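You operate a simulated robot arm through the tools that you are given. There is no shell and no other tool. Be economical: measure what you need, move in short steps, check, and stop when the job is done.

Carry out the task below with a simulated two-armed robot. There is one attempt and no reset: what you move stays moved.

Task
Take the lid off the square pot and lay it down on the top of the pouch table. Put the red-handled scoop on the top of the wide table. Put the small carton on the top of the wide table away on the bottom stock shelf. Take the blue felt pad on the top of the dryer counter and put it away on the waist-high stock shelf. Put the brass nozzle on the open part of the sorting table away on the top of the wide table. Fetch the clear box from the meter end of the sorting table and set it on the top of the corner bench. Put the black pestle on top of the red shallow cup. Do these in any order. Set down upright: small carton, blue felt pad, clear box.

It is judged by the outcome, as a careful person would: the job done as asked, and still so three seconds after it is handed in. It fails if anything else is knocked over, pushed out of place, dropped, spilled or broken. A push-on lid holds only when it is set on centred and level and pressed home; a screw cap is set on level and turned clockwise until tight.

Robot
Two 7-joint arms with two-finger parallel grippers on one trunk, on a base that drives. Base frame: it is fixed to the floor where the robot stands at the start and does not move with it; the origin is under the middle of the robot, x ahead of it, y to its left, z up; the surface under the hand at the start is at about z = 900. Lengths are in mm, angles in degrees, forces in N, time in s.
The left shoulder is at the start at [64, 182, 1137], the right one opposite. With the tool pointing down near the work surface each hand reaches from about 300 to 740 mm from the robot's upright axis, wherever it stands, measured 20 degrees to its own side. Places, roughly: black pestle (4x4x15 cm) [1400, 6800, 1000]; blue felt pad (5x9x5 cm) [5300, -3500, 900]; bottom stock shelf (100x22 cm) [-1320, 1000, 120]; brass nozzle (4x4x9 cm) [4400, 6900, 900]; clear box (13x9x10 cm) [2900, 6800, 900]; red shallow cup [4250, 7000, 1000]; red-handled scoop (8x13x17 cm) [6700, 2000, 900]; small carton [2500, 1000, 1000]; square pot (8x8x8 cm) [500, -200, 900]; top of the corner bench [-1300, 6800, 900]; top of the wide table [2600, 500, 900]; waist-high stock shelf [-1300, 1100, 900]. Payload 3.91 kg a hand.
The tool frame of a hand sits at the grasp point between the pads (the TCP): z along the fingers, y along the line on which they close. The tips reach 30 mm beyond it. The gripper opens to 110 mm. The fingers are 20 mm wide and 10 mm thick; the gripper's body (48 by 112 mm) begins 55 mm behind the TCP.
Orientation is that of the tool frame in the base frame, as a unit quaternion [w, x, y, z]. With the fingers straight down and closing along the base's y, the tool's x points along the base's -x, its y along +y and its z along -z.

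Tools
- The arms move only by the tool nudge_tool. It takes "left_increments", "right_increments" or both (then of equal length, played together; a hand with none holds still); each is a list that holds one entry, the list of rows, each a list of 7 numbers: the shift along the tool's x, y, z in mm, then the turn, a rotation vector about the tool's x, y, z in degrees, then the finger opening in mm, from 0 to 110. In form: [[[x, y, z, wx, wy, wz, claw], ...]]. A call has 1 to 12 rows; each row shifts and turns the commanded pose from where the row before left it, along the tool's axes as they then stand. Each row takes 0.2 s and may step no farther than 50 mm and 8.6 degrees from the row before; otherwise, or with a gripper value out of range, the whole call is refused. Where a pose cannot be reached the arm comes as near as it can. A force on the tool above 40 N (or 10 N above the force at the start of the call, whichever is more), or a blocked arm, ends the call early, and 0.2 s more pass. The fingers move at their own pace (about 72 mm/s each) and stop on an object; they squeeze with about 34 N. The grip force told is the motor's: it shows also when the fingers shut on nothing. Time passes only in rows, and 0.2 s behind the last, so rows that do not move let the fingers close. The reply holds the time, the measured pose of the TCP, the force on the tool along the base axes, the opening and the grip force, in the units named above and with some noise, with the torque about the TCP (base axes, N m) and any sound that the robot's microphone picked up.
- Cameras (640 x 400 px; columns grow to the right, rows downward): "scene" is now at [190.2, -82.3, 1348]; the picture's right is [-0.66, -0.75, -0.00], its down [-0.29, 0.25, -0.92] and it looks along [0.69, -0.61, -0.39] (base axes); focal length 214 px, centre (320, 200). "left" rides on the left gripper at [72, -17, -103] in its tool frame; the picture's right is [0.23, 0.97, 0.00], its down [-0.76, 0.18, -0.62] and it looks along [-0.61, 0.14, 0.78] (tool axes); focal length 222 px, centre (320, 200). "right" rides on the right gripper at [72, 17, -103] in its tool frame; the picture's right is [-0.23, 0.97, 0.00], its down [-0.76, -0.18, -0.62] and it looks along [-0.61, -0.14, 0.78] (tool axes); focal length 222 px, centre (320, 200). There is no depth. A picture from a camera that has moved, and an enlarged one, comes with that camera's place and axes in the base frame and with its lens. The place of the scene camera against the robot may be out by one fixed shift of up to 25 mm in any direction.
- capture(camera): a new picture of that camera. It takes no simulated time.
- slide_trunk(by): slides the trunk up (or, below 0, down) by that many mm; the arms and the scene camera ride with it, the base frame stays. It gives what a move gives, with no picture.
- base_move(legs): drives the robot by 1 to 6 legs, each [ahead, left, turn to the left] in mm, mm and degrees, along the robot's own axes; the way and the turn of a leg run together, so that a leg with both is an arc; at most 1500 mm and 180 degrees a leg. The arms and the cameras ride along, it lands a little off, and it stops where it bumps. It gives what a move gives.
- turn_head(pan, tilt): turns the head with the scene camera to pan (to the left, within 80 degrees either way) and tilt (down, from -29 to 69), counted from straight ahead of the robot. It gives what a move gives.
- zoom(camera, box): a new picture of the part [left, top, right, bottom] of that camera's present view, enlarged. It takes no simulated time.
- close_job(): hands the job in; it is judged then, once.

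Go step by step. Nothing tells you exact positions but the pictures and the camera data: compare them with the known pose of the tool, close in by small moves and look again before you grip or let go. The budget is 196 turns and 176 pictures, counting those below and the enlarged ones. Unless the task says otherwise, let go and move clear before handing in.

The tools are called after ">>>" as name(argument=value, ...) on one line, values as JSON. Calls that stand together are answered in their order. nudge_tool: Moves the arms, as the interface text tells. Its arguments: {"type":"object","properties":{"left_increments":{"type":"array"},"right_increments":{"type":"array"}},"required":[]} The other tools are called the same way: slide_trunk (by) slides the trunk up or down; base_move (legs) drives the base; turn_head (pan, tilt) turns the head that bears the scene camera; capture (camera) takes a picture; zoom (camera, box) takes an enlarged picture of a part of a camera's view; close_job () hands the job in.

At the start:

```text
time: 0.0
left_tcp_pos: [364.6, -59.6, 1239.5]
left_orientation: [-0.006, -0.005, 1.0, 0.001]
left_wrist_force: [0.8, -0.5, 0.1]
left_wrist_torque: [0.02, 0.03, -0.01]
left_width: 109.8
left_finger_force: 0.0
right_tcp_pos: [314.2, -387.6, 1153.5]
right_orientation: [-0.001, -0.001, 1.0, 0.0]
right_wrist_force: [0.1, -0.3, -0.9]
right_wrist_torque: [-0.05, -0.04, 0.0]
right_width: 110.2
right_finger_force: 0.0
trunk travel left (down, up): [-400.0, 114.0]
robot x, y, heading: [-2.2, -1.4, -0.2]
head pan, tilt: [-41.7, 56.6]
```

scene: 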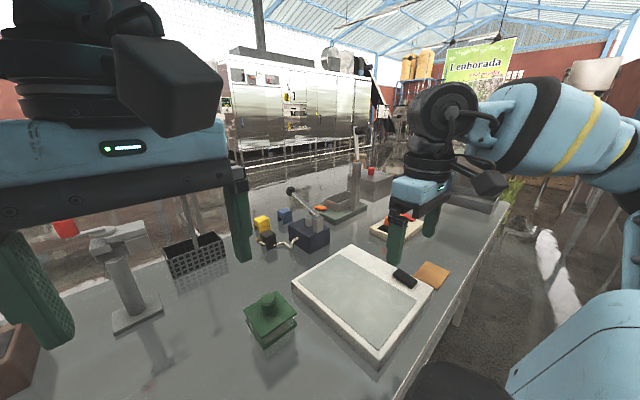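
right: 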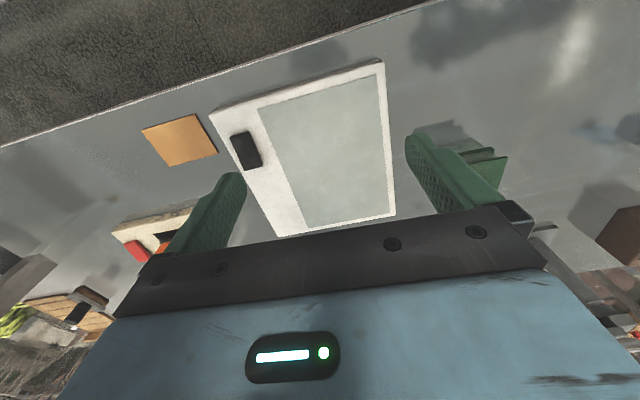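
left: 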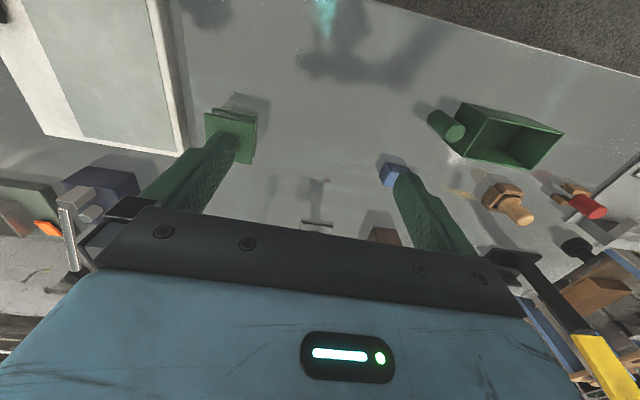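

I see a green lidded pot on the table ahead near [500,-200]. I'll look around first to learn the layout.

>>> turn_head(pan=0, tilt=35)

>>> capture(camera="scene")

>>> turn_head(pan=75, tilt=20)

>>> capture(camera="scene")

>>> turn_head(pan=-75, tilt=20)

>>> capture(camera="scene")

```text
time: 1.1
left_tcp_pos: [364.4, -58.5, 1239.7]
left_orientation: [-0.005, -0.004, 1.0, 0.001]
left_wrist_force: [0.1, -0.4, -0.4]
left_wrist_torque: [-0.03, 0.01, -0.02]
left_width: 109.8
left_finger_force: 0.0
right_tcp_pos: [312.6, -387.7, 1153.6]
right_orientation: [0.0, 0.0, 1.0, 0.0]
right_wrist_force: [0.2, 0.6, 0.0]
right_wrist_torque: [-0.02, 0.02, -0.02]
right_width: 109.9
right_finger_force: 0.1
trunk travel left (down, up): [-400.0, 114.0]
robot x, y, heading: [1.5, 1.2, -0.2]
head pan, tilt: [0.0, 35.0]
```

```text
172 pictures are left
camera scene: at [208.6, -21.4, 1328.5], right [0.0, -1.0, 0.0], down [-0.57, 0.0, -0.82], along [0.82, 0.0, -0.57], focal length 214 px, centre (320, 200)
```

scene: 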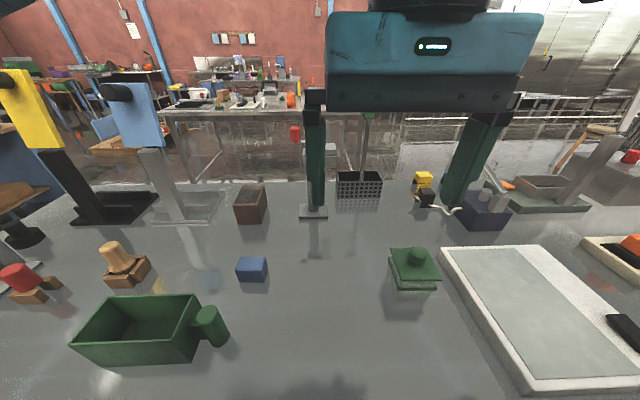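

```text
time: 2.6
left_tcp_pos: [368.6, -56.6, 1242.0]
left_orientation: [-0.007, -0.011, 1.0, -0.002]
left_wrist_force: [57.2, 20.9, 9.9]
left_wrist_torque: [-2.65, 7.54, -0.45]
left_width: 109.9
left_finger_force: 0.0
right_tcp_pos: [313.0, -388.6, 1154.6]
right_orientation: [0.0, -0.001, 1.0, 0.0]
right_wrist_force: [0.3, 1.1, -0.9]
right_wrist_torque: [0.02, 0.01, 0.0]
right_width: 110.0
right_finger_force: 0.2
trunk travel left (down, up): [-400.0, 114.0]
robot x, y, heading: [0.7, 0.5, -0.1]
head pan, tilt: [75.0, 20.0]
```

```text
171 pictures are left
camera scene: at [198.8, 28.9, 1350.9], right [0.54, -0.84, 0.0], down [-0.3, -0.19, -0.93], along [0.79, 0.5, -0.36], focal length 214 px, centre (320, 200)
```

scene: 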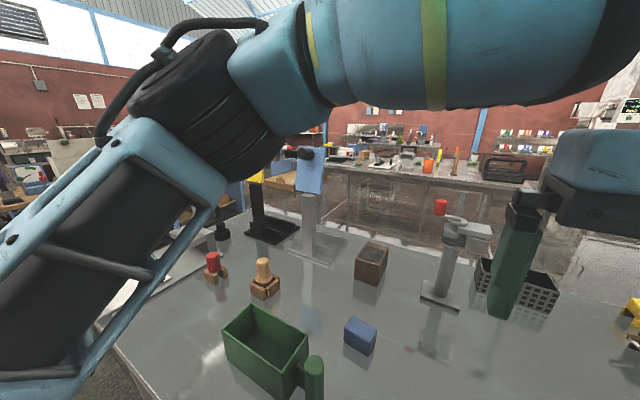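

```text
time: 4.9
left_tcp_pos: [365.4, -58.3, 1239.8]
left_orientation: [-0.006, -0.005, 1.0, 0.002]
left_wrist_force: [1.3, -0.6, -0.6]
left_wrist_torque: [-0.03, 0.01, 0.05]
left_width: 109.9
left_finger_force: 0.0
right_tcp_pos: [314.6, -387.8, 1154.1]
right_orientation: [0.0, 0.0, 1.0, -0.001]
right_wrist_force: [-0.4, 1.2, -0.1]
right_wrist_torque: [0.0, 0.0, 0.0]
right_width: 110.1
right_finger_force: 0.1
trunk travel left (down, up): [-400.0, 114.0]
robot x, y, heading: [0.4, 3.5, 0.2]
head pan, tilt: [-75.0, 20.0]
```

```text
170 pictures are left
camera scene: at [144.7, -111.1, 1352.3], right [-0.97, -0.26, 0.0], down [-0.09, 0.33, -0.94], along [0.24, -0.91, -0.34], focal length 214 px, centre (320, 200)
```

scene: 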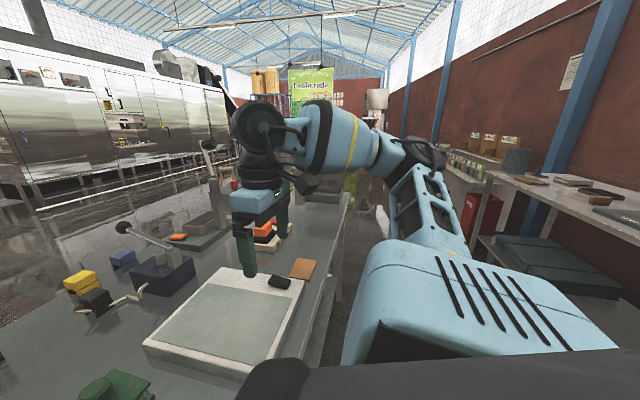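

Pot estimated near (465,-190, lid top ~970). I move the left hand aside and bring the right hand over the pot to look closer.

>>> nudge_tool(left_increments=[[[0, 45, 0, 0, 0, 0, 110], [0, 45, 0, 0, 0, 0, 110], [0, 45, 0, 0, 0, 0, 110], [0, 45, 0, 0, 0, 0, 110], [0, 45, 0, 0, 0, 0, 110]]], right_increments=[[[-20, 38, 0, 0, 0, 0, 110], [-20, 38, 0, 0, 0, 0, 110], [-20, 38, 0, 0, 0, 0, 110], [-20, 38, 0, 0, 0, 0, 110], [-20, 38, 0, 0, 0, 0, 110]]])

>>> capture(camera="right")

>>> turn_head(pan=-20, tilt=50)

>>> capture(camera="scene")

```text
time: 5.3
left_tcp_pos: [369.2, -33.1, 1237.9]
left_orientation: [-0.008, -0.018, 1.0, -0.002]
left_wrist_force: [8.2, -18.9, 1.2]
left_wrist_torque: [2.36, 1.19, 1.63]
left_width: 110.1
left_finger_force: 0.1
right_tcp_pos: [326.5, -362.2, 1153.5]
right_orientation: [0.0, 0.0, 1.0, -0.001]
right_wrist_force: [-0.4, 0.5, 0.0]
right_wrist_torque: [-0.04, 0.01, 0.0]
right_width: 109.9
right_finger_force: 0.0
trunk travel left (down, up): [-400.0, 114.0]
robot x, y, heading: [-0.3, 4.0, -0.1]
head pan, tilt: [-75.0, 20.0]
stopped in row 1 (left hand): the force on the tool passed its limit at 64 N (the readings are from after the stop); the commanded pose is now the measured one
```

```text
169 pictures are left
camera right: at [254.9, -345.8, 1258.5], right [0.23, 0.97, 0.0], down [0.76, -0.18, 0.62], along [0.61, -0.14, -0.78], focal length 222 px, centre (320, 200)
```

right: 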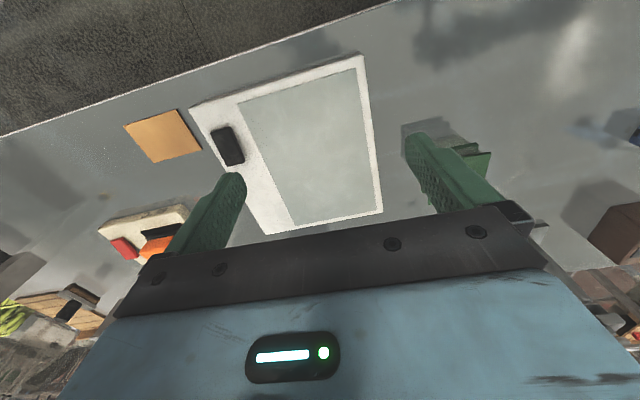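

```text
time: 6.5
left_tcp_pos: [371.2, -32.7, 1233.4]
left_orientation: [-0.012, -0.022, 1.0, 0.002]
left_wrist_force: [0.2, 0.2, 0.0]
left_wrist_torque: [0.01, 0.02, -0.01]
left_width: 110.1
left_finger_force: 0.0
right_tcp_pos: [325.0, -364.7, 1154.1]
right_orientation: [0.0, -0.001, 1.0, -0.001]
right_wrist_force: [-0.1, -0.2, -0.9]
right_wrist_torque: [0.01, 0.02, 0.01]
right_width: 109.9
right_finger_force: 0.0
trunk travel left (down, up): [-400.0, 114.0]
robot x, y, heading: [1.3, 0.2, -0.1]
head pan, tilt: [-20.0, 50.0]
```

```text
168 pictures are left
camera scene: at [186.0, -77.2, 1323.1], right [-0.65, -0.76, 0.0], down [-0.47, 0.4, -0.78], along [0.6, -0.51, -0.62], focal length 214 px, centre (320, 200)
```

scene: 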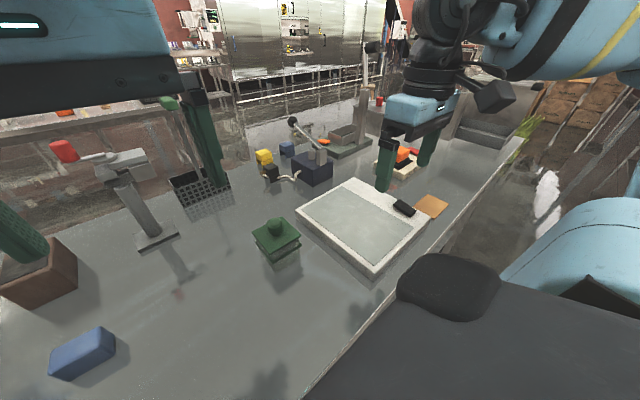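

The head seems not to have reached its commanded angle. I'll raise the left hand clear and check the head again.

>>> turn_head(pan=-20, tilt=50)

>>> capture(camera="scene")

```text
time: 7.1
left_tcp_pos: [370.5, -31.4, 1234.7]
left_orientation: [-0.014, -0.021, 1.0, 0.0]
left_wrist_force: [0.7, 0.6, -0.1]
left_wrist_torque: [-0.02, -0.01, 0.0]
left_width: 109.9
left_finger_force: 0.1
right_tcp_pos: [325.4, -364.0, 1153.8]
right_orientation: [0.001, 0.0, 1.0, -0.001]
right_wrist_force: [-0.5, -1.3, -0.2]
right_wrist_torque: [0.0, 0.02, -0.01]
right_width: 110.1
right_finger_force: 0.1
trunk travel left (down, up): [-400.0, 114.0]
robot x, y, heading: [-4.3, -1.4, -0.1]
head pan, tilt: [-20.0, 50.0]
```

```text
167 pictures are left
camera scene: at [186.0, -77.0, 1323.0], right [-0.65, -0.76, 0.0], down [-0.47, 0.4, -0.78], along [0.6, -0.51, -0.62], focal length 214 px, centre (320, 200)
```

scene: 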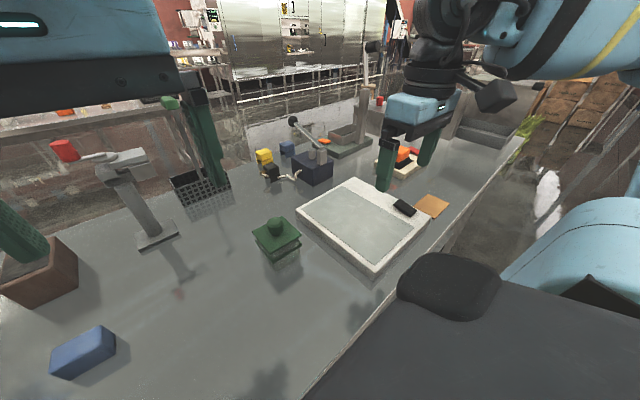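

The left arm is blocking the head. Move the left hand forward, then left.

>>> nudge_tool(left_increments=[[[-40, 0, 0, 0, 0, 0, 110], [-40, 0, 0, 0, 0, 0, 110], [-40, 20, 0, 0, 0, 0, 110], [-20, 40, 0, 0, 0, 0, 110], [0, 45, 0, 0, 0, 0, 110], [0, 45, 0, 0, 0, 0, 110], [0, 45, 0, 0, 0, 0, 110], [0, 45, 0, 0, 0, 0, 110]]])

>>> turn_head(pan=-20, tilt=50)

>>> capture(camera="scene")

```text
time: 8.9
left_tcp_pos: [499.6, 210.1, 1236.3]
left_orientation: [-0.007, -0.015, 1.0, 0.0]
left_wrist_force: [0.2, -1.0, 0.5]
left_wrist_torque: [0.04, -0.01, -0.01]
left_width: 109.8
left_finger_force: 0.0
right_tcp_pos: [325.7, -363.6, 1155.0]
right_orientation: [0.0, -0.001, 1.0, 0.0]
right_wrist_force: [-0.4, 0.2, 0.6]
right_wrist_torque: [-0.04, 0.0, -0.04]
right_width: 110.1
right_finger_force: 0.1
trunk travel left (down, up): [-400.0, 114.0]
robot x, y, heading: [1.1, 1.6, 0.3]
head pan, tilt: [-20.0, 50.0]
```

```text
time: 9.5
left_tcp_pos: [498.4, 208.9, 1235.2]
left_orientation: [-0.006, -0.016, 1.0, 0.0]
left_wrist_force: [0.9, -0.6, -0.7]
left_wrist_torque: [0.01, -0.03, -0.03]
left_width: 110.3
left_finger_force: 0.0
right_tcp_pos: [324.7, -366.0, 1154.2]
right_orientation: [0.0, 0.0, 1.0, -0.001]
right_wrist_force: [0.3, 0.5, -0.3]
right_wrist_torque: [-0.01, -0.02, 0.0]
right_width: 110.2
right_finger_force: 0.0
trunk travel left (down, up): [-400.0, 114.0]
robot x, y, heading: [2.2, -2.0, -0.2]
head pan, tilt: [-20.0, 50.0]
```

```text
166 pictures are left
camera scene: at [192.9, -47.7, 1306.8], right [-0.34, -0.94, 0.0], down [-0.72, 0.26, -0.64], along [0.6, -0.22, -0.77], focal length 214 px, centre (320, 200)
```

scene: 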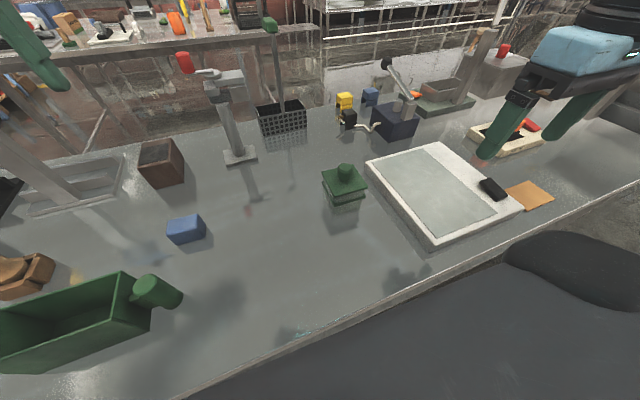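

>>> nudge_tool(right_increments=[[[-25, 43, 0, 0, 0, 0, 110], [-25, 43, 0, 0, 0, 0, 110], [-25, 43, 0, 0, 0, 0, 110], [-25, 43, 0, 0, 0, 0, 110], [0, 0, 20, 0, 0, 0, 110]]])

>>> capture(camera="right")

>>> zoom(camera="scene", box=[280, 140, 410, 220])

```text
time: 10.7
left_tcp_pos: [499.2, 206.7, 1235.7]
left_orientation: [-0.007, -0.016, 1.0, 0.0]
left_wrist_force: [-0.2, -0.5, 0.2]
left_wrist_torque: [0.0, -0.01, 0.01]
left_width: 110.0
left_finger_force: 0.1
right_tcp_pos: [425.9, -193.1, 1134.5]
right_orientation: [0.0, 0.0, 1.0, 0.0]
right_wrist_force: [-0.3, -0.4, 0.1]
right_wrist_torque: [0.04, -0.01, 0.02]
right_width: 109.9
right_finger_force: 0.0
trunk travel left (down, up): [-400.0, 114.0]
robot x, y, heading: [1.9, 0.5, 0.1]
head pan, tilt: [-20.0, 50.0]
```

```text
165 pictures are left
camera right: at [353.1, -177.1, 1238.4], right [0.23, 0.97, 0.0], down [0.76, -0.18, 0.62], along [0.61, -0.14, -0.78], focal length 222 px, centre (320, 200)
```

right: 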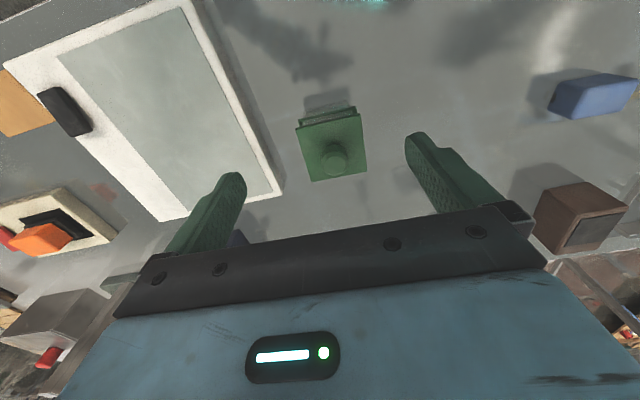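

```text
4.92 times, centred on (345, 180) of scene
camera zoom: at [192.5, -49.0, 1306.8], right [-0.34, -0.94, 0.0], down [-0.72, 0.26, -0.64], along [0.6, -0.22, -0.77], focal length 1056 px, centre (197, 298)
```

zoom: 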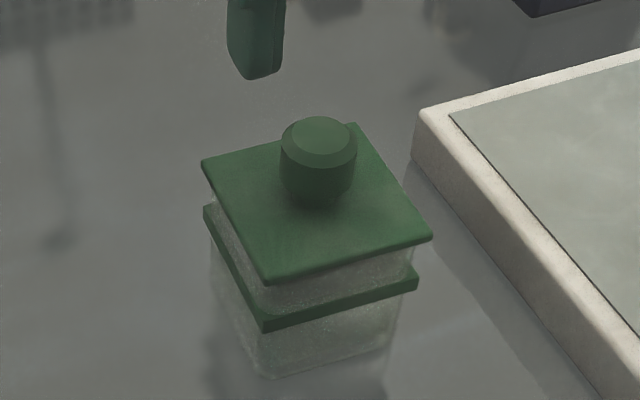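

Knob is about (485,-186). Move above it and descend some for a better fix.

>>> nudge_tool(right_increments=[[[-30, 3, 10, 0, 0, 0, 110], [-20, 2, 30, 0, 0, 0, 80], [0, 0, 20, 0, 0, 0, 80]]])

>>> capture(camera="right")

>>> zoom(camera="scene", box=[270, 100, 430, 220])

```text
time: 11.5
left_tcp_pos: [498.9, 209.3, 1235.4]
left_orientation: [-0.006, -0.015, 1.0, -0.001]
left_wrist_force: [0.6, 0.0, 0.2]
left_wrist_torque: [0.01, 0.0, 0.03]
left_width: 110.3
left_finger_force: 0.1
right_tcp_pos: [474.5, -188.8, 1072.8]
right_orientation: [0.0, 0.0, 1.0, 0.0]
right_wrist_force: [-0.9, -0.4, 0.3]
right_wrist_torque: [-0.06, 0.02, 0.01]
right_width: 80.1
right_finger_force: 0.1
trunk travel left (down, up): [-400.0, 114.0]
robot x, y, heading: [2.1, 2.7, -0.1]
head pan, tilt: [-20.0, 50.0]
```

```text
163 pictures are left
camera right: at [403.3, -172.2, 1177.6], right [0.23, 0.97, 0.0], down [0.76, -0.18, 0.62], along [0.61, -0.14, -0.78], focal length 222 px, centre (320, 200)
```

right: 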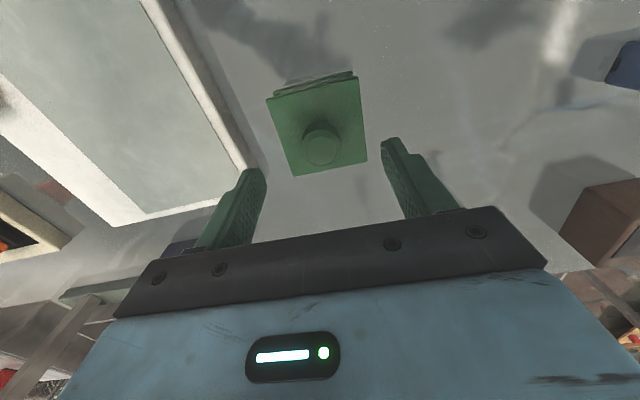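

```text
3.33 times, centred on (350, 160) of scene
camera zoom: at [192.6, -47.6, 1306.8], right [-0.34, -0.94, 0.0], down [-0.72, 0.26, -0.64], along [0.6, -0.22, -0.77], focal length 715 px, centre (220, 333)
```

zoom: 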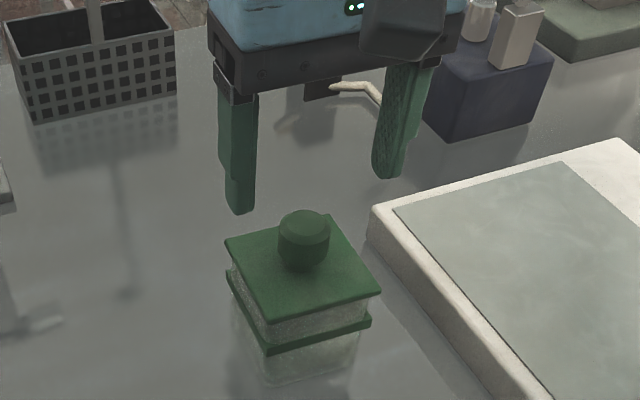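

Knob at about (494,-190,980). Move over and lower in steps.

>>> nudge_tool(right_increments=[[[-20, -1, 20, 0, 0, 0, 80], [0, 0, 30, 0, 0, 0, 70]]])

>>> capture(camera="right")

>>> zoom(camera="scene", box=[270, 100, 430, 220])

```text
time: 12.1
left_tcp_pos: [499.2, 208.5, 1235.4]
left_orientation: [-0.007, -0.016, 1.0, -0.002]
left_wrist_force: [0.9, 0.1, 0.9]
left_wrist_torque: [-0.02, -0.02, 0.0]
left_width: 109.8
left_finger_force: 0.0
right_tcp_pos: [495.6, -189.4, 1022.7]
right_orientation: [0.0, 0.0, 1.0, 0.0]
right_wrist_force: [0.2, 0.7, 0.3]
right_wrist_torque: [0.04, 0.03, 0.02]
right_width: 69.8
right_finger_force: 0.0
trunk travel left (down, up): [-400.0, 114.0]
robot x, y, heading: [1.8, -0.8, 0.2]
head pan, tilt: [-20.0, 50.0]
```

```text
161 pictures are left
camera right: at [423.0, -173.0, 1128.0], right [0.23, 0.97, 0.0], down [0.76, -0.18, 0.62], along [0.61, -0.14, -0.78], focal length 222 px, centre (320, 200)
```

right: 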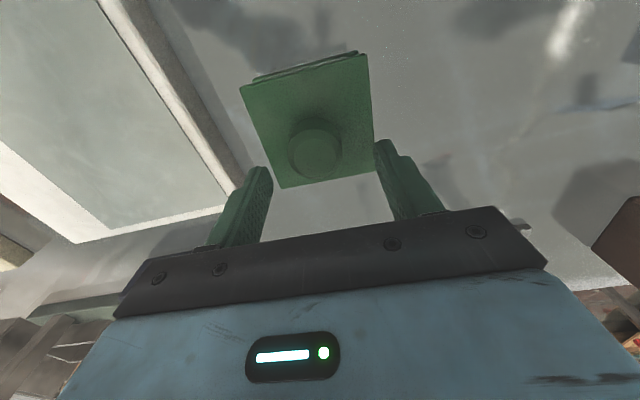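

```text
3.33 times, centred on (350, 160) of scene
camera zoom: at [192.7, -47.8, 1306.8], right [-0.34, -0.94, 0.0], down [-0.72, 0.26, -0.64], along [0.6, -0.22, -0.77], focal length 715 px, centre (220, 333)
```

zoom: 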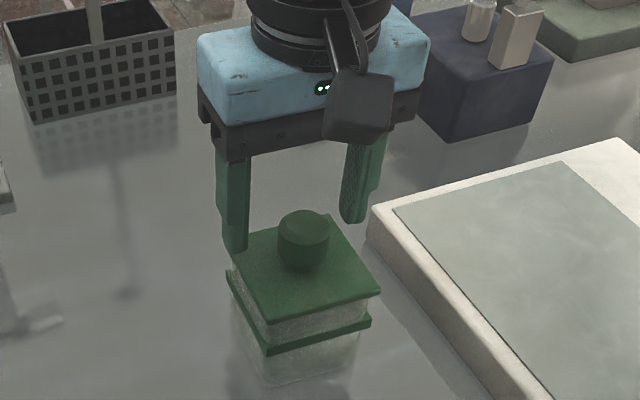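

Aligned with the knob. Lower ~22 mm then check before closing.

>>> nudge_tool(right_increments=[[[-2, -2, 12, 0, 0, 0, 60], [0, 0, 12, 0, 0, 0, 60]]])

>>> zoom(camera="scene", box=[290, 120, 400, 220])

```text
time: 12.7
left_tcp_pos: [498.9, 208.7, 1236.7]
left_orientation: [-0.006, -0.015, 1.0, 0.0]
left_wrist_force: [0.0, -0.6, -0.2]
left_wrist_torque: [-0.01, 0.04, 0.02]
left_width: 110.0
left_finger_force: 0.0
right_tcp_pos: [498.5, -192.2, 1011.3]
right_orientation: [0.008, 0.0, 1.0, 0.001]
right_wrist_force: [-8.3, -3.7, 23.8]
right_wrist_torque: [-0.27, 0.53, -0.04]
right_width: 60.1
right_finger_force: 0.1
trunk travel left (down, up): [-400.0, 114.0]
robot x, y, heading: [5.7, -0.8, 0.1]
head pan, tilt: [-20.0, 50.0]
stopped in row 2 (right hand): the force on the tool passed its limit at 47 N (the readings are from after the stop); the commanded pose is now the measured one
```

```text
4.00 times, centred on (345, 170) of scene
camera zoom: at [191.2, -48.0, 1307.2], right [-0.34, -0.94, 0.0], down [-0.72, 0.26, -0.64], along [0.6, -0.22, -0.77], focal length 858 px, centre (220, 320)
```

zoom: 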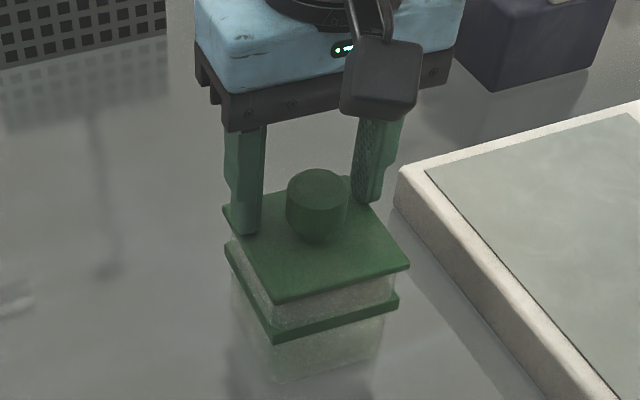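

Contact with the lid plate: lid top z≈980, knob thus nearer at x≈486. Raise slightly, shift back, and view.

>>> nudge_tool(right_increments=[[[0, 0, -6, 0, 0, 0, 60], [12, 2, 0, 0, 0, 0, 60]]])

>>> zoom(camera="scene", box=[290, 120, 400, 220])

>>> capture(camera="right")

```text
time: 13.3
left_tcp_pos: [498.1, 208.0, 1236.2]
left_orientation: [-0.007, -0.015, 1.0, 0.0]
left_wrist_force: [0.5, -0.6, 0.7]
left_wrist_torque: [0.0, -0.03, 0.03]
left_width: 110.1
left_finger_force: 0.1
right_tcp_pos: [486.7, -191.2, 1013.3]
right_orientation: [0.008, -0.001, 1.0, 0.001]
right_wrist_force: [0.0, -0.7, -0.3]
right_wrist_torque: [0.0, 0.01, 0.05]
right_width: 59.8
right_finger_force: 0.1
trunk travel left (down, up): [-400.0, 114.0]
robot x, y, heading: [0.3, -2.4, 0.1]
head pan, tilt: [-20.0, 50.0]
```

```text
4.00 times, centred on (345, 170) of scene
camera zoom: at [192.1, -47.8, 1306.8], right [-0.34, -0.94, 0.0], down [-0.72, 0.26, -0.64], along [0.6, -0.22, -0.77], focal length 858 px, centre (220, 320)
```

zoom: 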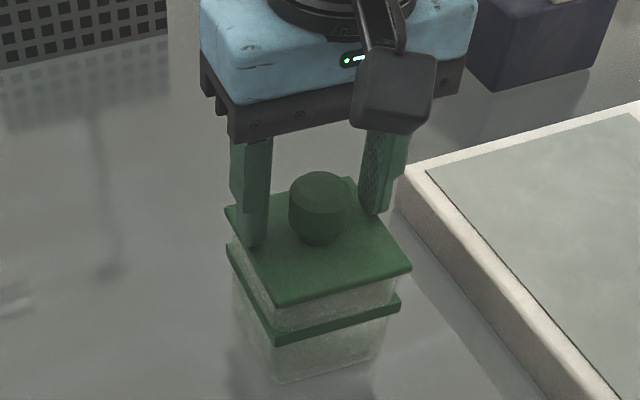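

```text
157 pictures are left
camera right: at [413.8, -173.4, 1116.7], right [0.23, 0.97, 0.0], down [0.75, -0.18, 0.63], along [0.62, -0.14, -0.77], focal length 222 px, centre (320, 200)
```

right: 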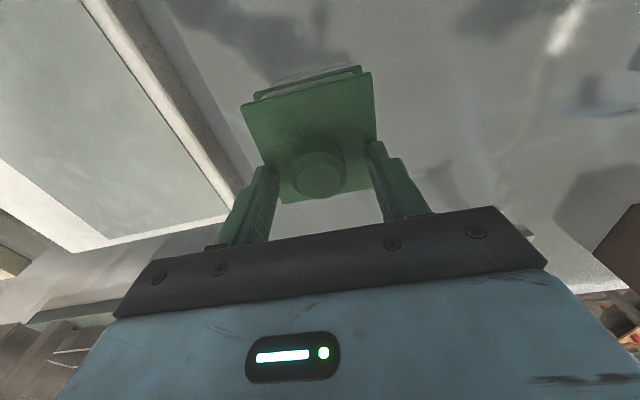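

Knob is centred between the fingers. Close.

>>> nudge_tool(right_increments=[[[0, 0, 1, 0, 0, 0, 40], [0, 0, 0, 0, 0, 0, 10], [0, 0, 0, 0, 0, 0, 0], [0, 0, 0, 0, 0, 0, 0]]])

>>> zoom(camera="scene", box=[290, 120, 400, 220])

```text
time: 14.3
left_tcp_pos: [499.9, 208.1, 1236.0]
left_orientation: [-0.006, -0.016, 1.0, 0.001]
left_wrist_force: [-0.1, 0.1, 0.0]
left_wrist_torque: [-0.03, 0.01, 0.03]
left_width: 110.1
left_finger_force: 0.0
right_tcp_pos: [487.5, -190.5, 1012.8]
right_orientation: [0.007, 0.0, 1.0, 0.002]
right_wrist_force: [0.3, 0.4, -0.6]
right_wrist_torque: [0.01, 0.0, 0.0]
right_width: 30.4
right_finger_force: 34.2
trunk travel left (down, up): [-400.0, 114.0]
robot x, y, heading: [0.1, -2.6, -0.3]
head pan, tilt: [-20.0, 50.0]
```

```text
4.00 times, centred on (345, 170) of scene
camera zoom: at [192.9, -47.9, 1306.8], right [-0.34, -0.94, 0.0], down [-0.72, 0.26, -0.64], along [0.6, -0.22, -0.77], focal length 858 px, centre (220, 320)
```

zoom: 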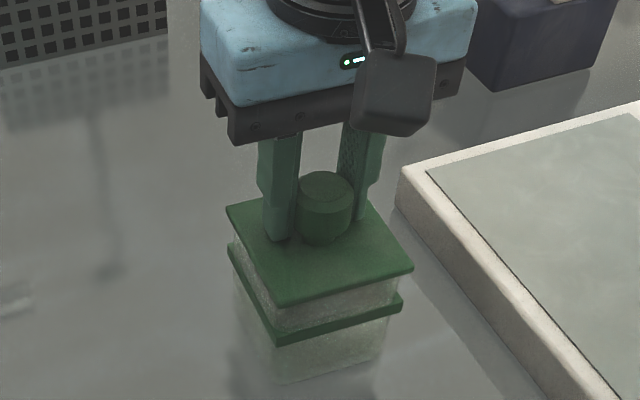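

Gripped (30 mm knob). Lift slowly and see whether the pot stays.

>>> nudge_tool(right_increments=[[[0, 0, -2, 0, 0, 0, 0], [0, 0, -2, 0, 0, 0, 0], [0, 0, -3, 0, 0, 0, 0], [0, 0, -3, 0, 0, 0, 0]]])

>>> zoom(camera="scene", box=[290, 120, 400, 220])

```text
time: 15.3
left_tcp_pos: [499.9, 208.9, 1234.4]
left_orientation: [-0.007, -0.016, 1.0, 0.001]
left_wrist_force: [-0.9, 0.0, -0.1]
left_wrist_torque: [0.01, 0.02, -0.01]
left_width: 110.1
left_finger_force: 0.1
right_tcp_pos: [488.0, -189.5, 1023.5]
right_orientation: [0.006, 0.001, 1.0, 0.001]
right_wrist_force: [0.3, 0.8, -2.0]
right_wrist_torque: [-0.02, 0.0, 0.01]
right_width: 32.5
right_finger_force: 0.1
trunk travel left (down, up): [-400.0, 114.0]
robot x, y, heading: [0.9, 2.1, -0.1]
head pan, tilt: [-20.0, 50.0]
```

```text
4.00 times, centred on (345, 170) of scene
camera zoom: at [192.8, -47.9, 1306.8], right [-0.34, -0.94, 0.0], down [-0.72, 0.26, -0.64], along [0.6, -0.22, -0.77], focal length 858 px, centre (220, 320)
```

zoom: 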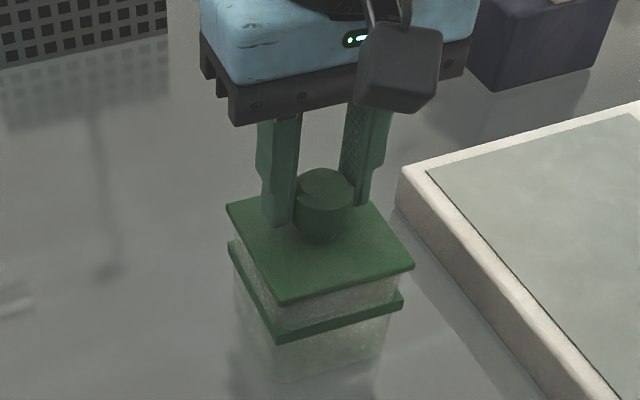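

The grip slipped or opened. Lower again, grip the knob low, and hold longer.

>>> nudge_tool(right_increments=[[[0, 0, 0, 0, 0, 0, 40], [0, 0, 6, 0, 0, 0, 40], [0, 0, 5, 0, 0, 0, 40], [0, 0, 0, 0, 0, 0, 0], [0, 0, 0, 0, 0, 0, 0], [0, 0, 0, 0, 0, 0, 0]]])

>>> nudge_tool(right_increments=[[[0, 0, -1, 0, 0, 0, 0], [0, 0, -1, 0, 0, 0, 0], [0, 0, -1, 0, 0, 0, 0]]])

>>> nudge_tool(right_increments=[[[0, 0, -1, 0, 0, 0, 0], [0, 0, -1, 0, 0, 0, 0], [0, 0, -1, 0, 0, 0, 0]]])

>>> zoom(camera="scene", box=[290, 120, 400, 220])

```text
time: 16.7
left_tcp_pos: [499.3, 208.7, 1235.5]
left_orientation: [-0.007, -0.015, 1.0, 0.0]
left_wrist_force: [0.6, -0.5, 0.1]
left_wrist_torque: [-0.01, -0.01, 0.01]
left_width: 110.1
left_finger_force: 0.1
right_tcp_pos: [487.5, -191.0, 1012.3]
right_orientation: [0.007, 0.001, 1.0, 0.001]
right_wrist_force: [0.4, -0.9, 1.4]
right_wrist_torque: [-0.21, 0.06, 0.01]
right_width: 30.3
right_finger_force: 33.8
trunk travel left (down, up): [-400.0, 114.0]
robot x, y, heading: [0.3, 0.4, -0.1]
head pan, tilt: [-20.0, 50.0]
```

```text
time: 17.5
left_tcp_pos: [499.1, 209.2, 1235.4]
left_orientation: [-0.007, -0.016, 1.0, 0.0]
left_wrist_force: [0.7, 0.3, -0.4]
left_wrist_torque: [-0.02, 0.0, 0.01]
left_width: 110.2
left_finger_force: 0.1
right_tcp_pos: [488.0, -189.1, 1015.2]
right_orientation: [0.007, 0.0, 1.0, 0.001]
right_wrist_force: [0.7, 0.1, -0.2]
right_wrist_torque: [0.01, -0.01, -0.05]
right_width: 30.6
right_finger_force: 34.2
trunk travel left (down, up): [-400.0, 114.0]
robot x, y, heading: [-1.5, -2.0, -0.3]
head pan, tilt: [-20.0, 50.0]
heard: snap
```

```text
time: 18.3
left_tcp_pos: [499.3, 207.8, 1235.3]
left_orientation: [-0.007, -0.016, 1.0, 0.0]
left_wrist_force: [0.0, -0.4, -0.5]
left_wrist_torque: [0.0, 0.0, -0.02]
left_width: 109.7
left_finger_force: 0.1
right_tcp_pos: [488.1, -191.0, 1018.5]
right_orientation: [0.007, 0.0, 1.0, 0.0]
right_wrist_force: [-0.7, -1.0, -0.1]
right_wrist_torque: [-0.01, -0.03, 0.02]
right_width: 30.4
right_finger_force: 34.3
trunk travel left (down, up): [-400.0, 114.0]
robot x, y, heading: [-3.0, 0.2, 0.2]
head pan, tilt: [-20.0, 50.0]
```

```text
4.00 times, centred on (345, 170) of scene
camera zoom: at [192.9, -47.9, 1306.8], right [-0.34, -0.94, 0.0], down [-0.72, 0.26, -0.64], along [0.6, -0.22, -0.77], focal length 858 px, centre (220, 320)
```

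zoom: 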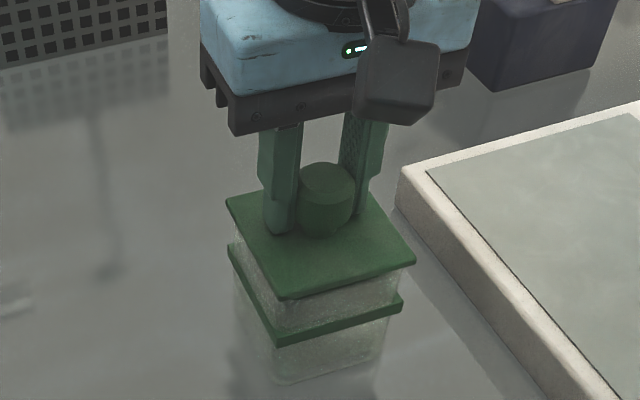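

It snapped loose and is rising in the grip. Lift on.

>>> nudge_tool(right_increments=[[[0, 0, -4, 0, 0, 0, 0], [0, 0, -8, 0, 0, 0, 0], [0, 0, -15, 0, 0, 0, 0], [0, 0, -20, 0, 0, 0, 0], [0, 0, -20, 0, 0, 0, 0]]])

>>> capture(camera="scene")

```text
time: 19.5
left_tcp_pos: [498.8, 208.1, 1235.8]
left_orientation: [-0.007, -0.016, 1.0, 0.0]
left_wrist_force: [-0.2, 0.6, 0.0]
left_wrist_torque: [0.02, 0.02, -0.04]
left_width: 109.9
left_finger_force: 0.0
right_tcp_pos: [485.2, -189.9, 1086.3]
right_orientation: [0.007, 0.001, 1.0, 0.001]
right_wrist_force: [0.2, -1.0, 0.3]
right_wrist_torque: [0.01, 0.01, -0.02]
right_width: 30.3
right_finger_force: 34.0
trunk travel left (down, up): [-400.0, 114.0]
robot x, y, heading: [-0.2, 1.0, 0.1]
head pan, tilt: [-20.0, 50.0]
```

```text
153 pictures are left
camera scene: at [192.6, -47.8, 1306.8], right [-0.34, -0.94, 0.0], down [-0.72, 0.26, -0.64], along [0.6, -0.22, -0.77], focal length 214 px, centre (320, 200)
```

scene: 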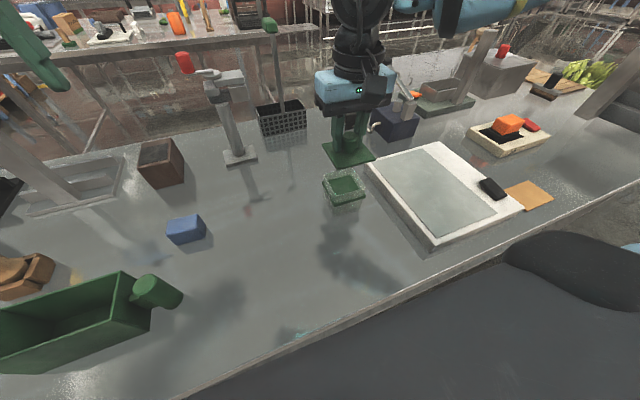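

Lid is off. The table here is taken as the pouch table (only surface not listed separately). I carry the lid to the free spot around (470,-60) and lower.

>>> nudge_tool(right_increments=[[[5, 40, 0, 0, 0, 0, 0], [5, 40, 0, 0, 0, 0, 0], [5, 40, 0, 0, 0, 0, 0], [5, 10, 20, 0, 0, 0, 0], [0, 0, 35, 0, 0, 0, 0], [0, 0, 35, 0, 0, 0, 0], [0, 0, 20, 0, 0, 0, 0], [0, 0, 10, 0, 0, 0, 0]]])

>>> zoom(camera="scene", box=[210, 100, 370, 220])

```text
time: 21.0
left_tcp_pos: [497.8, 208.5, 1236.1]
left_orientation: [-0.006, -0.014, 1.0, 0.0]
left_wrist_force: [-0.3, 0.6, 0.6]
left_wrist_torque: [0.01, 0.02, -0.01]
left_width: 110.4
left_finger_force: 0.0
right_tcp_pos: [472.3, -127.6, 1011.2]
right_orientation: [0.01, 0.0, 1.0, 0.003]
right_wrist_force: [-3.2, -1.4, 10.9]
right_wrist_torque: [-0.36, 0.44, -0.08]
right_width: 30.9
right_finger_force: 34.2
right hand out of reach, approached as far as the arm can: row 2, 3, 4
trunk travel left (down, up): [-400.0, 114.0]
robot x, y, heading: [-1.5, -2.3, -0.0]
head pan, tilt: [-20.0, 50.0]
stopped in row 7 (right hand): the force on the tool passed its limit at 51 N (the readings are from after the stop); the commanded pose is now the measured one
```

```text
3.33 times, centred on (290, 160) of scene
camera zoom: at [191.9, -47.9, 1307.0], right [-0.34, -0.94, 0.0], down [-0.72, 0.26, -0.64], along [0.6, -0.22, -0.77], focal length 715 px, centre (420, 333)
```

zoom: 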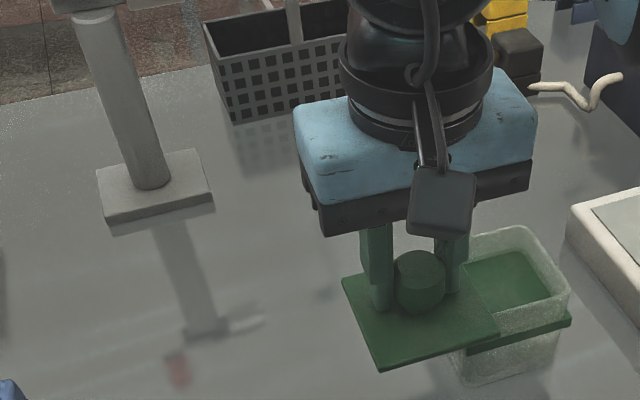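

The hand reached its leftward limit and the lid touched the pot rim lightly. Raise and place it toward the robot instead, near (355,-170).

>>> nudge_tool(right_increments=[[[0, 0, -15, 0, 0, 0, 0], [0, 0, -30, 0, 0, 0, 0], [35, -10, 0, 0, 0, 0, 0], [40, -10, 0, 0, 0, 0, 0], [40, -10, 0, 0, 0, 0, 0]]])

>>> capture(camera="scene")

```text
time: 22.2
left_tcp_pos: [498.8, 208.3, 1236.2]
left_orientation: [-0.006, -0.016, 1.0, -0.001]
left_wrist_force: [-0.1, -0.4, 0.4]
left_wrist_torque: [0.0, 0.0, 0.0]
left_width: 109.9
left_finger_force: 0.0
right_tcp_pos: [354.9, -158.3, 1050.9]
right_orientation: [0.009, 0.0, 1.0, 0.002]
right_wrist_force: [-0.4, -0.5, 0.1]
right_wrist_torque: [-0.03, -0.01, 0.0]
right_width: 30.8
right_finger_force: 33.8
trunk travel left (down, up): [-400.0, 114.0]
robot x, y, heading: [2.2, 2.2, 0.0]
head pan, tilt: [-20.0, 50.0]
```

```text
151 pictures are left
camera scene: at [191.7, -48.2, 1306.9], right [-0.34, -0.94, 0.0], down [-0.72, 0.26, -0.64], along [0.6, -0.22, -0.77], focal length 214 px, centre (320, 200)
```

scene: 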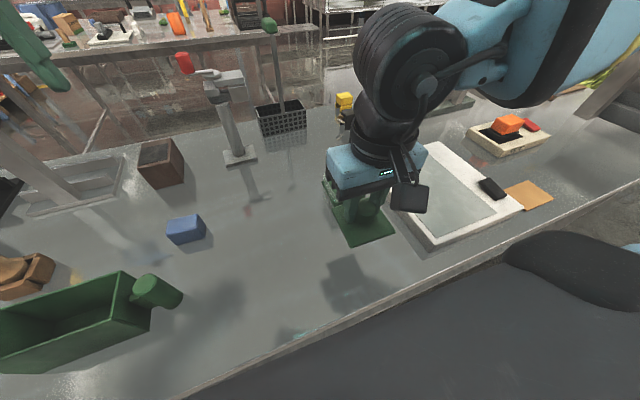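

>>> nudge_tool(right_increments=[[[0, 0, 35, 0, 0, 0, 0], [0, 0, 35, 0, 0, 0, 0], [0, 0, 15, 0, 0, 0, 0], [0, 0, 5, 0, 0, 0, 0], [0, 0, 5, 0, 0, 0, 0], [0, 0, 4, 0, 0, 0, 0], [0, 0, 4, 0, 0, 0, 0], [0, 0, 4, 0, 0, 0, 0], [0, 0, 4, 0, 0, 0, 0]]])

>>> zoom(camera="scene", box=[280, 140, 440, 260])

```text
time: 24.2
left_tcp_pos: [500.3, 208.1, 1235.7]
left_orientation: [-0.007, -0.016, 1.0, 0.0]
left_wrist_force: [-0.1, -0.3, 0.4]
left_wrist_torque: [0.0, 0.03, 0.02]
left_width: 109.9
left_finger_force: 0.2
right_tcp_pos: [358.9, -158.1, 941.6]
right_orientation: [0.008, 0.001, 1.0, 0.003]
right_wrist_force: [0.1, 0.3, -0.4]
right_wrist_torque: [-0.02, -0.02, -0.01]
right_width: 30.2
right_finger_force: 34.6
trunk travel left (down, up): [-400.0, 114.0]
robot x, y, heading: [-0.7, -3.5, 0.1]
head pan, tilt: [-20.0, 50.0]
```

```text
3.33 times, centred on (360, 200) of scene
camera zoom: at [193.0, -48.0, 1306.8], right [-0.34, -0.94, 0.0], down [-0.72, 0.26, -0.64], along [0.6, -0.22, -0.77], focal length 715 px, centre (187, 200)
```

zoom: 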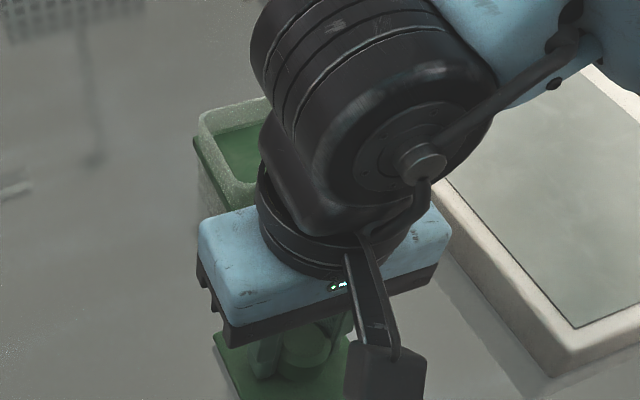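

Nearly down. Lower a few more millimetres until contact.

>>> nudge_tool(right_increments=[[[0, 0, 2, 0, 0, 0, 0], [0, 0, 2, 0, 0, 0, 0], [0, 0, 2, 0, 0, 0, 0], [0, 0, 2, 0, 0, 0, 0]]])

```text
time: 25.2
left_tcp_pos: [498.4, 208.2, 1235.8]
left_orientation: [-0.006, -0.016, 1.0, 0.0]
left_wrist_force: [0.7, 0.0, 0.3]
left_wrist_torque: [-0.01, 0.02, -0.02]
left_width: 110.2
left_finger_force: 0.0
right_tcp_pos: [358.3, -156.5, 936.5]
right_orientation: [0.012, 0.001, 1.0, 0.003]
right_wrist_force: [1.3, -6.6, 37.3]
right_wrist_torque: [-0.67, 0.91, 0.02]
right_width: 30.7
right_finger_force: 34.2
trunk travel left (down, up): [-400.0, 114.0]
robot x, y, heading: [1.1, 0.2, 0.1]
head pan, tilt: [-20.0, 50.0]
```

Contact with the table. Raise a hair, release and withdraw upward.

>>> nudge_tool(right_increments=[[[0, 0, -2, 0, 0, 0, 0], [0, 0, 0, 0, 0, 0, 50], [0, 0, 0, 0, 0, 0, 60], [0, 0, 0, 0, 0, 0, 70], [0, 0, -20, 0, 0, 0, 80], [0, 0, -40, 0, 0, 0, 80], [0, 0, -50, 0, 0, 0, 80], [0, 0, -50, 0, 0, 0, 80], [0, -40, -50, 0, 0, 0, 80], [0, -50, -30, 0, 0, 0, 80]]])

>>> capture(camera="scene")

```text
refused: row 9 steps farther than a row can; nothing moved
```

```text
149 pictures are left
camera scene: at [191.1, -48.0, 1307.4], right [-0.34, -0.94, 0.0], down [-0.72, 0.26, -0.64], along [0.6, -0.22, -0.77], focal length 214 px, centre (320, 200)
```

scene: 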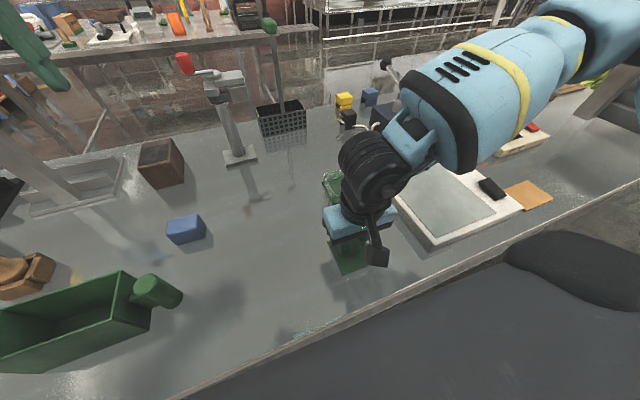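

>>> nudge_tool(right_increments=[[[0, 0, -2, 0, 0, 0, 0], [0, 0, 0, 0, 0, 0, 50], [0, 0, 0, 0, 0, 0, 60], [0, 0, 0, 0, 0, 0, 70], [0, 0, -20, 0, 0, 0, 80], [0, 0, -40, 0, 0, 0, 80], [0, 0, -50, 0, 0, 0, 80], [0, 0, -50, 0, 0, 0, 80], [0, -30, -30, 0, 0, 0, 80], [0, -40, -25, 0, 0, 0, 80], [0, -45, 0, 0, 0, 0, 80]]])

>>> capture(camera="scene")

```text
time: 27.6
left_tcp_pos: [500.5, 207.1, 1234.6]
left_orientation: [-0.007, -0.016, 1.0, 0.0]
left_wrist_force: [-0.7, -0.2, 0.3]
left_wrist_torque: [0.0, -0.01, -0.01]
left_width: 110.1
left_finger_force: 0.1
right_tcp_pos: [354.4, -276.0, 1147.8]
right_orientation: [0.008, 0.0, 1.0, 0.003]
right_wrist_force: [0.1, 0.1, 0.3]
right_wrist_torque: [0.0, -0.03, 0.03]
right_width: 79.9
right_finger_force: 0.2
trunk travel left (down, up): [-400.0, 114.0]
robot x, y, heading: [-1.5, -2.1, 0.4]
head pan, tilt: [-20.0, 50.0]
```

```text
148 pictures are left
camera scene: at [192.7, -49.5, 1306.7], right [-0.34, -0.94, 0.0], down [-0.72, 0.26, -0.64], along [0.6, -0.22, -0.77], focal length 214 px, centre (320, 200)
```

scene: 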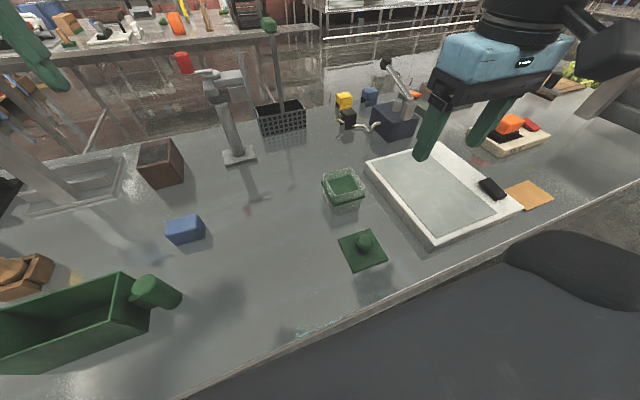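

Lid lies on the table and the pot is undisturbed. I back off, tuck the hands and look around to learn the routes.

>>> base_move(legs=[[-350, 0, 0]])

>>> nudge_tool(left_increments=[[[40, 0, 0, 0, 0, 0, 110], [40, 0, 30, 0, 0, 0, 110], [40, 20, 30, 0, 0, 0, 110], [30, 30, 30, 0, 0, 0, 110], [0, 30, 30, 0, 0, 0, 110]]], right_increments=[[[0, 0, 0, 0, 0, 0, 110], [0, -20, 10, 0, 0, 0, 110], [0, -20, 10, 0, 0, 0, 110], [10, 0, 10, 0, 0, 0, 110], [0, 0, 10, 0, 0, 0, 110]]])

>>> turn_head(pan=70, tilt=15)

>>> capture(camera="scene")

>>> turn_head(pan=15, tilt=15)

>>> capture(camera="scene")

```text
time: 29.9
left_tcp_pos: [145.6, 207.2, 1236.3]
left_orientation: [-0.006, -0.016, 1.0, 0.001]
left_wrist_force: [-0.9, -0.2, -0.8]
left_wrist_torque: [-0.03, 0.01, -0.01]
left_width: 109.9
left_finger_force: 0.1
right_tcp_pos: [0.8, -273.7, 1149.2]
right_orientation: [0.008, 0.0, 1.0, 0.003]
right_wrist_force: [-0.7, -0.8, -0.3]
right_wrist_torque: [0.02, -0.05, -0.01]
right_width: 80.0
right_finger_force: 0.0
trunk travel left (down, up): [-400.0, 114.0]
robot x, y, heading: [-357.8, -0.7, -0.2]
head pan, tilt: [-20.0, 50.0]
```

```text
refused: row 3 steps farther than a row can; nothing moved
```

```text
time: 31.5
left_tcp_pos: [145.7, 209.0, 1235.5]
left_orientation: [-0.008, -0.015, 1.0, 0.0]
left_wrist_force: [-0.2, -0.5, 0.3]
left_wrist_torque: [0.01, 0.0, -0.02]
left_width: 110.0
left_finger_force: 0.0
right_tcp_pos: [-0.7, -272.7, 1149.1]
right_orientation: [0.009, 0.0, 1.0, 0.002]
right_wrist_force: [0.1, -0.3, -0.1]
right_wrist_torque: [0.0, -0.03, -0.01]
right_width: 79.9
right_finger_force: 0.0
trunk travel left (down, up): [-400.0, 114.0]
robot x, y, heading: [-354.3, -0.6, -0.1]
head pan, tilt: [70.0, 15.0]
```

```text
147 pictures are left
camera scene: at [-201.5, 66.4, 1360.5], right [0.94, -0.34, 0.0], down [-0.09, -0.24, -0.97], along [0.33, 0.91, -0.26], focal length 214 px, centre (320, 200)
```

scene: 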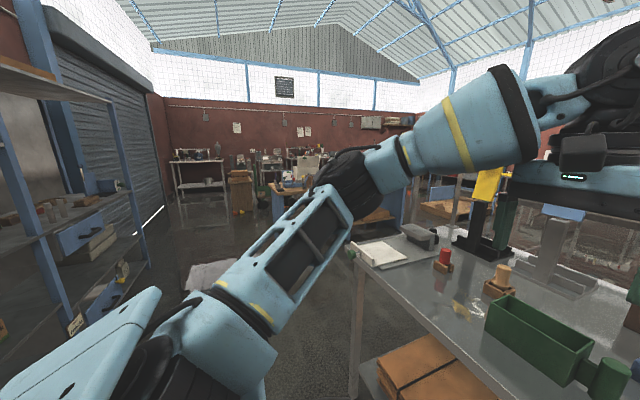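

```text
time: 32.8
left_tcp_pos: [145.7, 208.1, 1234.8]
left_orientation: [-0.007, -0.016, 1.0, 0.0]
left_wrist_force: [0.0, -0.4, 0.3]
left_wrist_torque: [-0.01, -0.02, 0.0]
left_width: 109.9
left_finger_force: 0.2
right_tcp_pos: [1.1, -273.3, 1149.6]
right_orientation: [0.008, 0.0, 1.0, 0.003]
right_wrist_force: [0.8, 0.0, 0.2]
right_wrist_torque: [0.01, 0.0, -0.02]
right_width: 80.1
right_finger_force: 0.0
trunk travel left (down, up): [-400.0, 114.0]
robot x, y, heading: [-357.4, 1.0, 0.0]
head pan, tilt: [15.0, 15.0]
```

```text
146 pictures are left
camera scene: at [-143.4, 2.9, 1360.5], right [0.26, -0.97, 0.0], down [-0.25, -0.07, -0.97], along [0.93, 0.25, -0.26], focal length 214 px, centre (320, 200)
```

scene: 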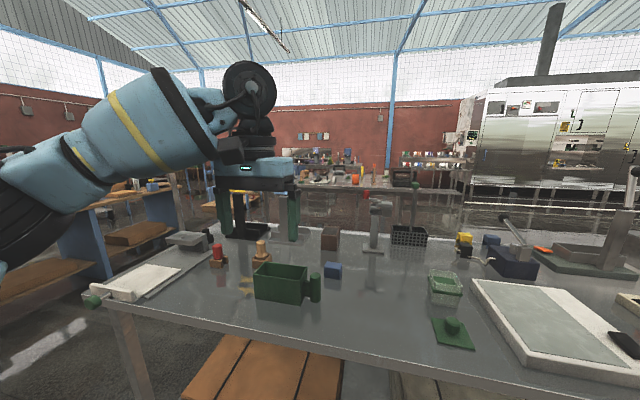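

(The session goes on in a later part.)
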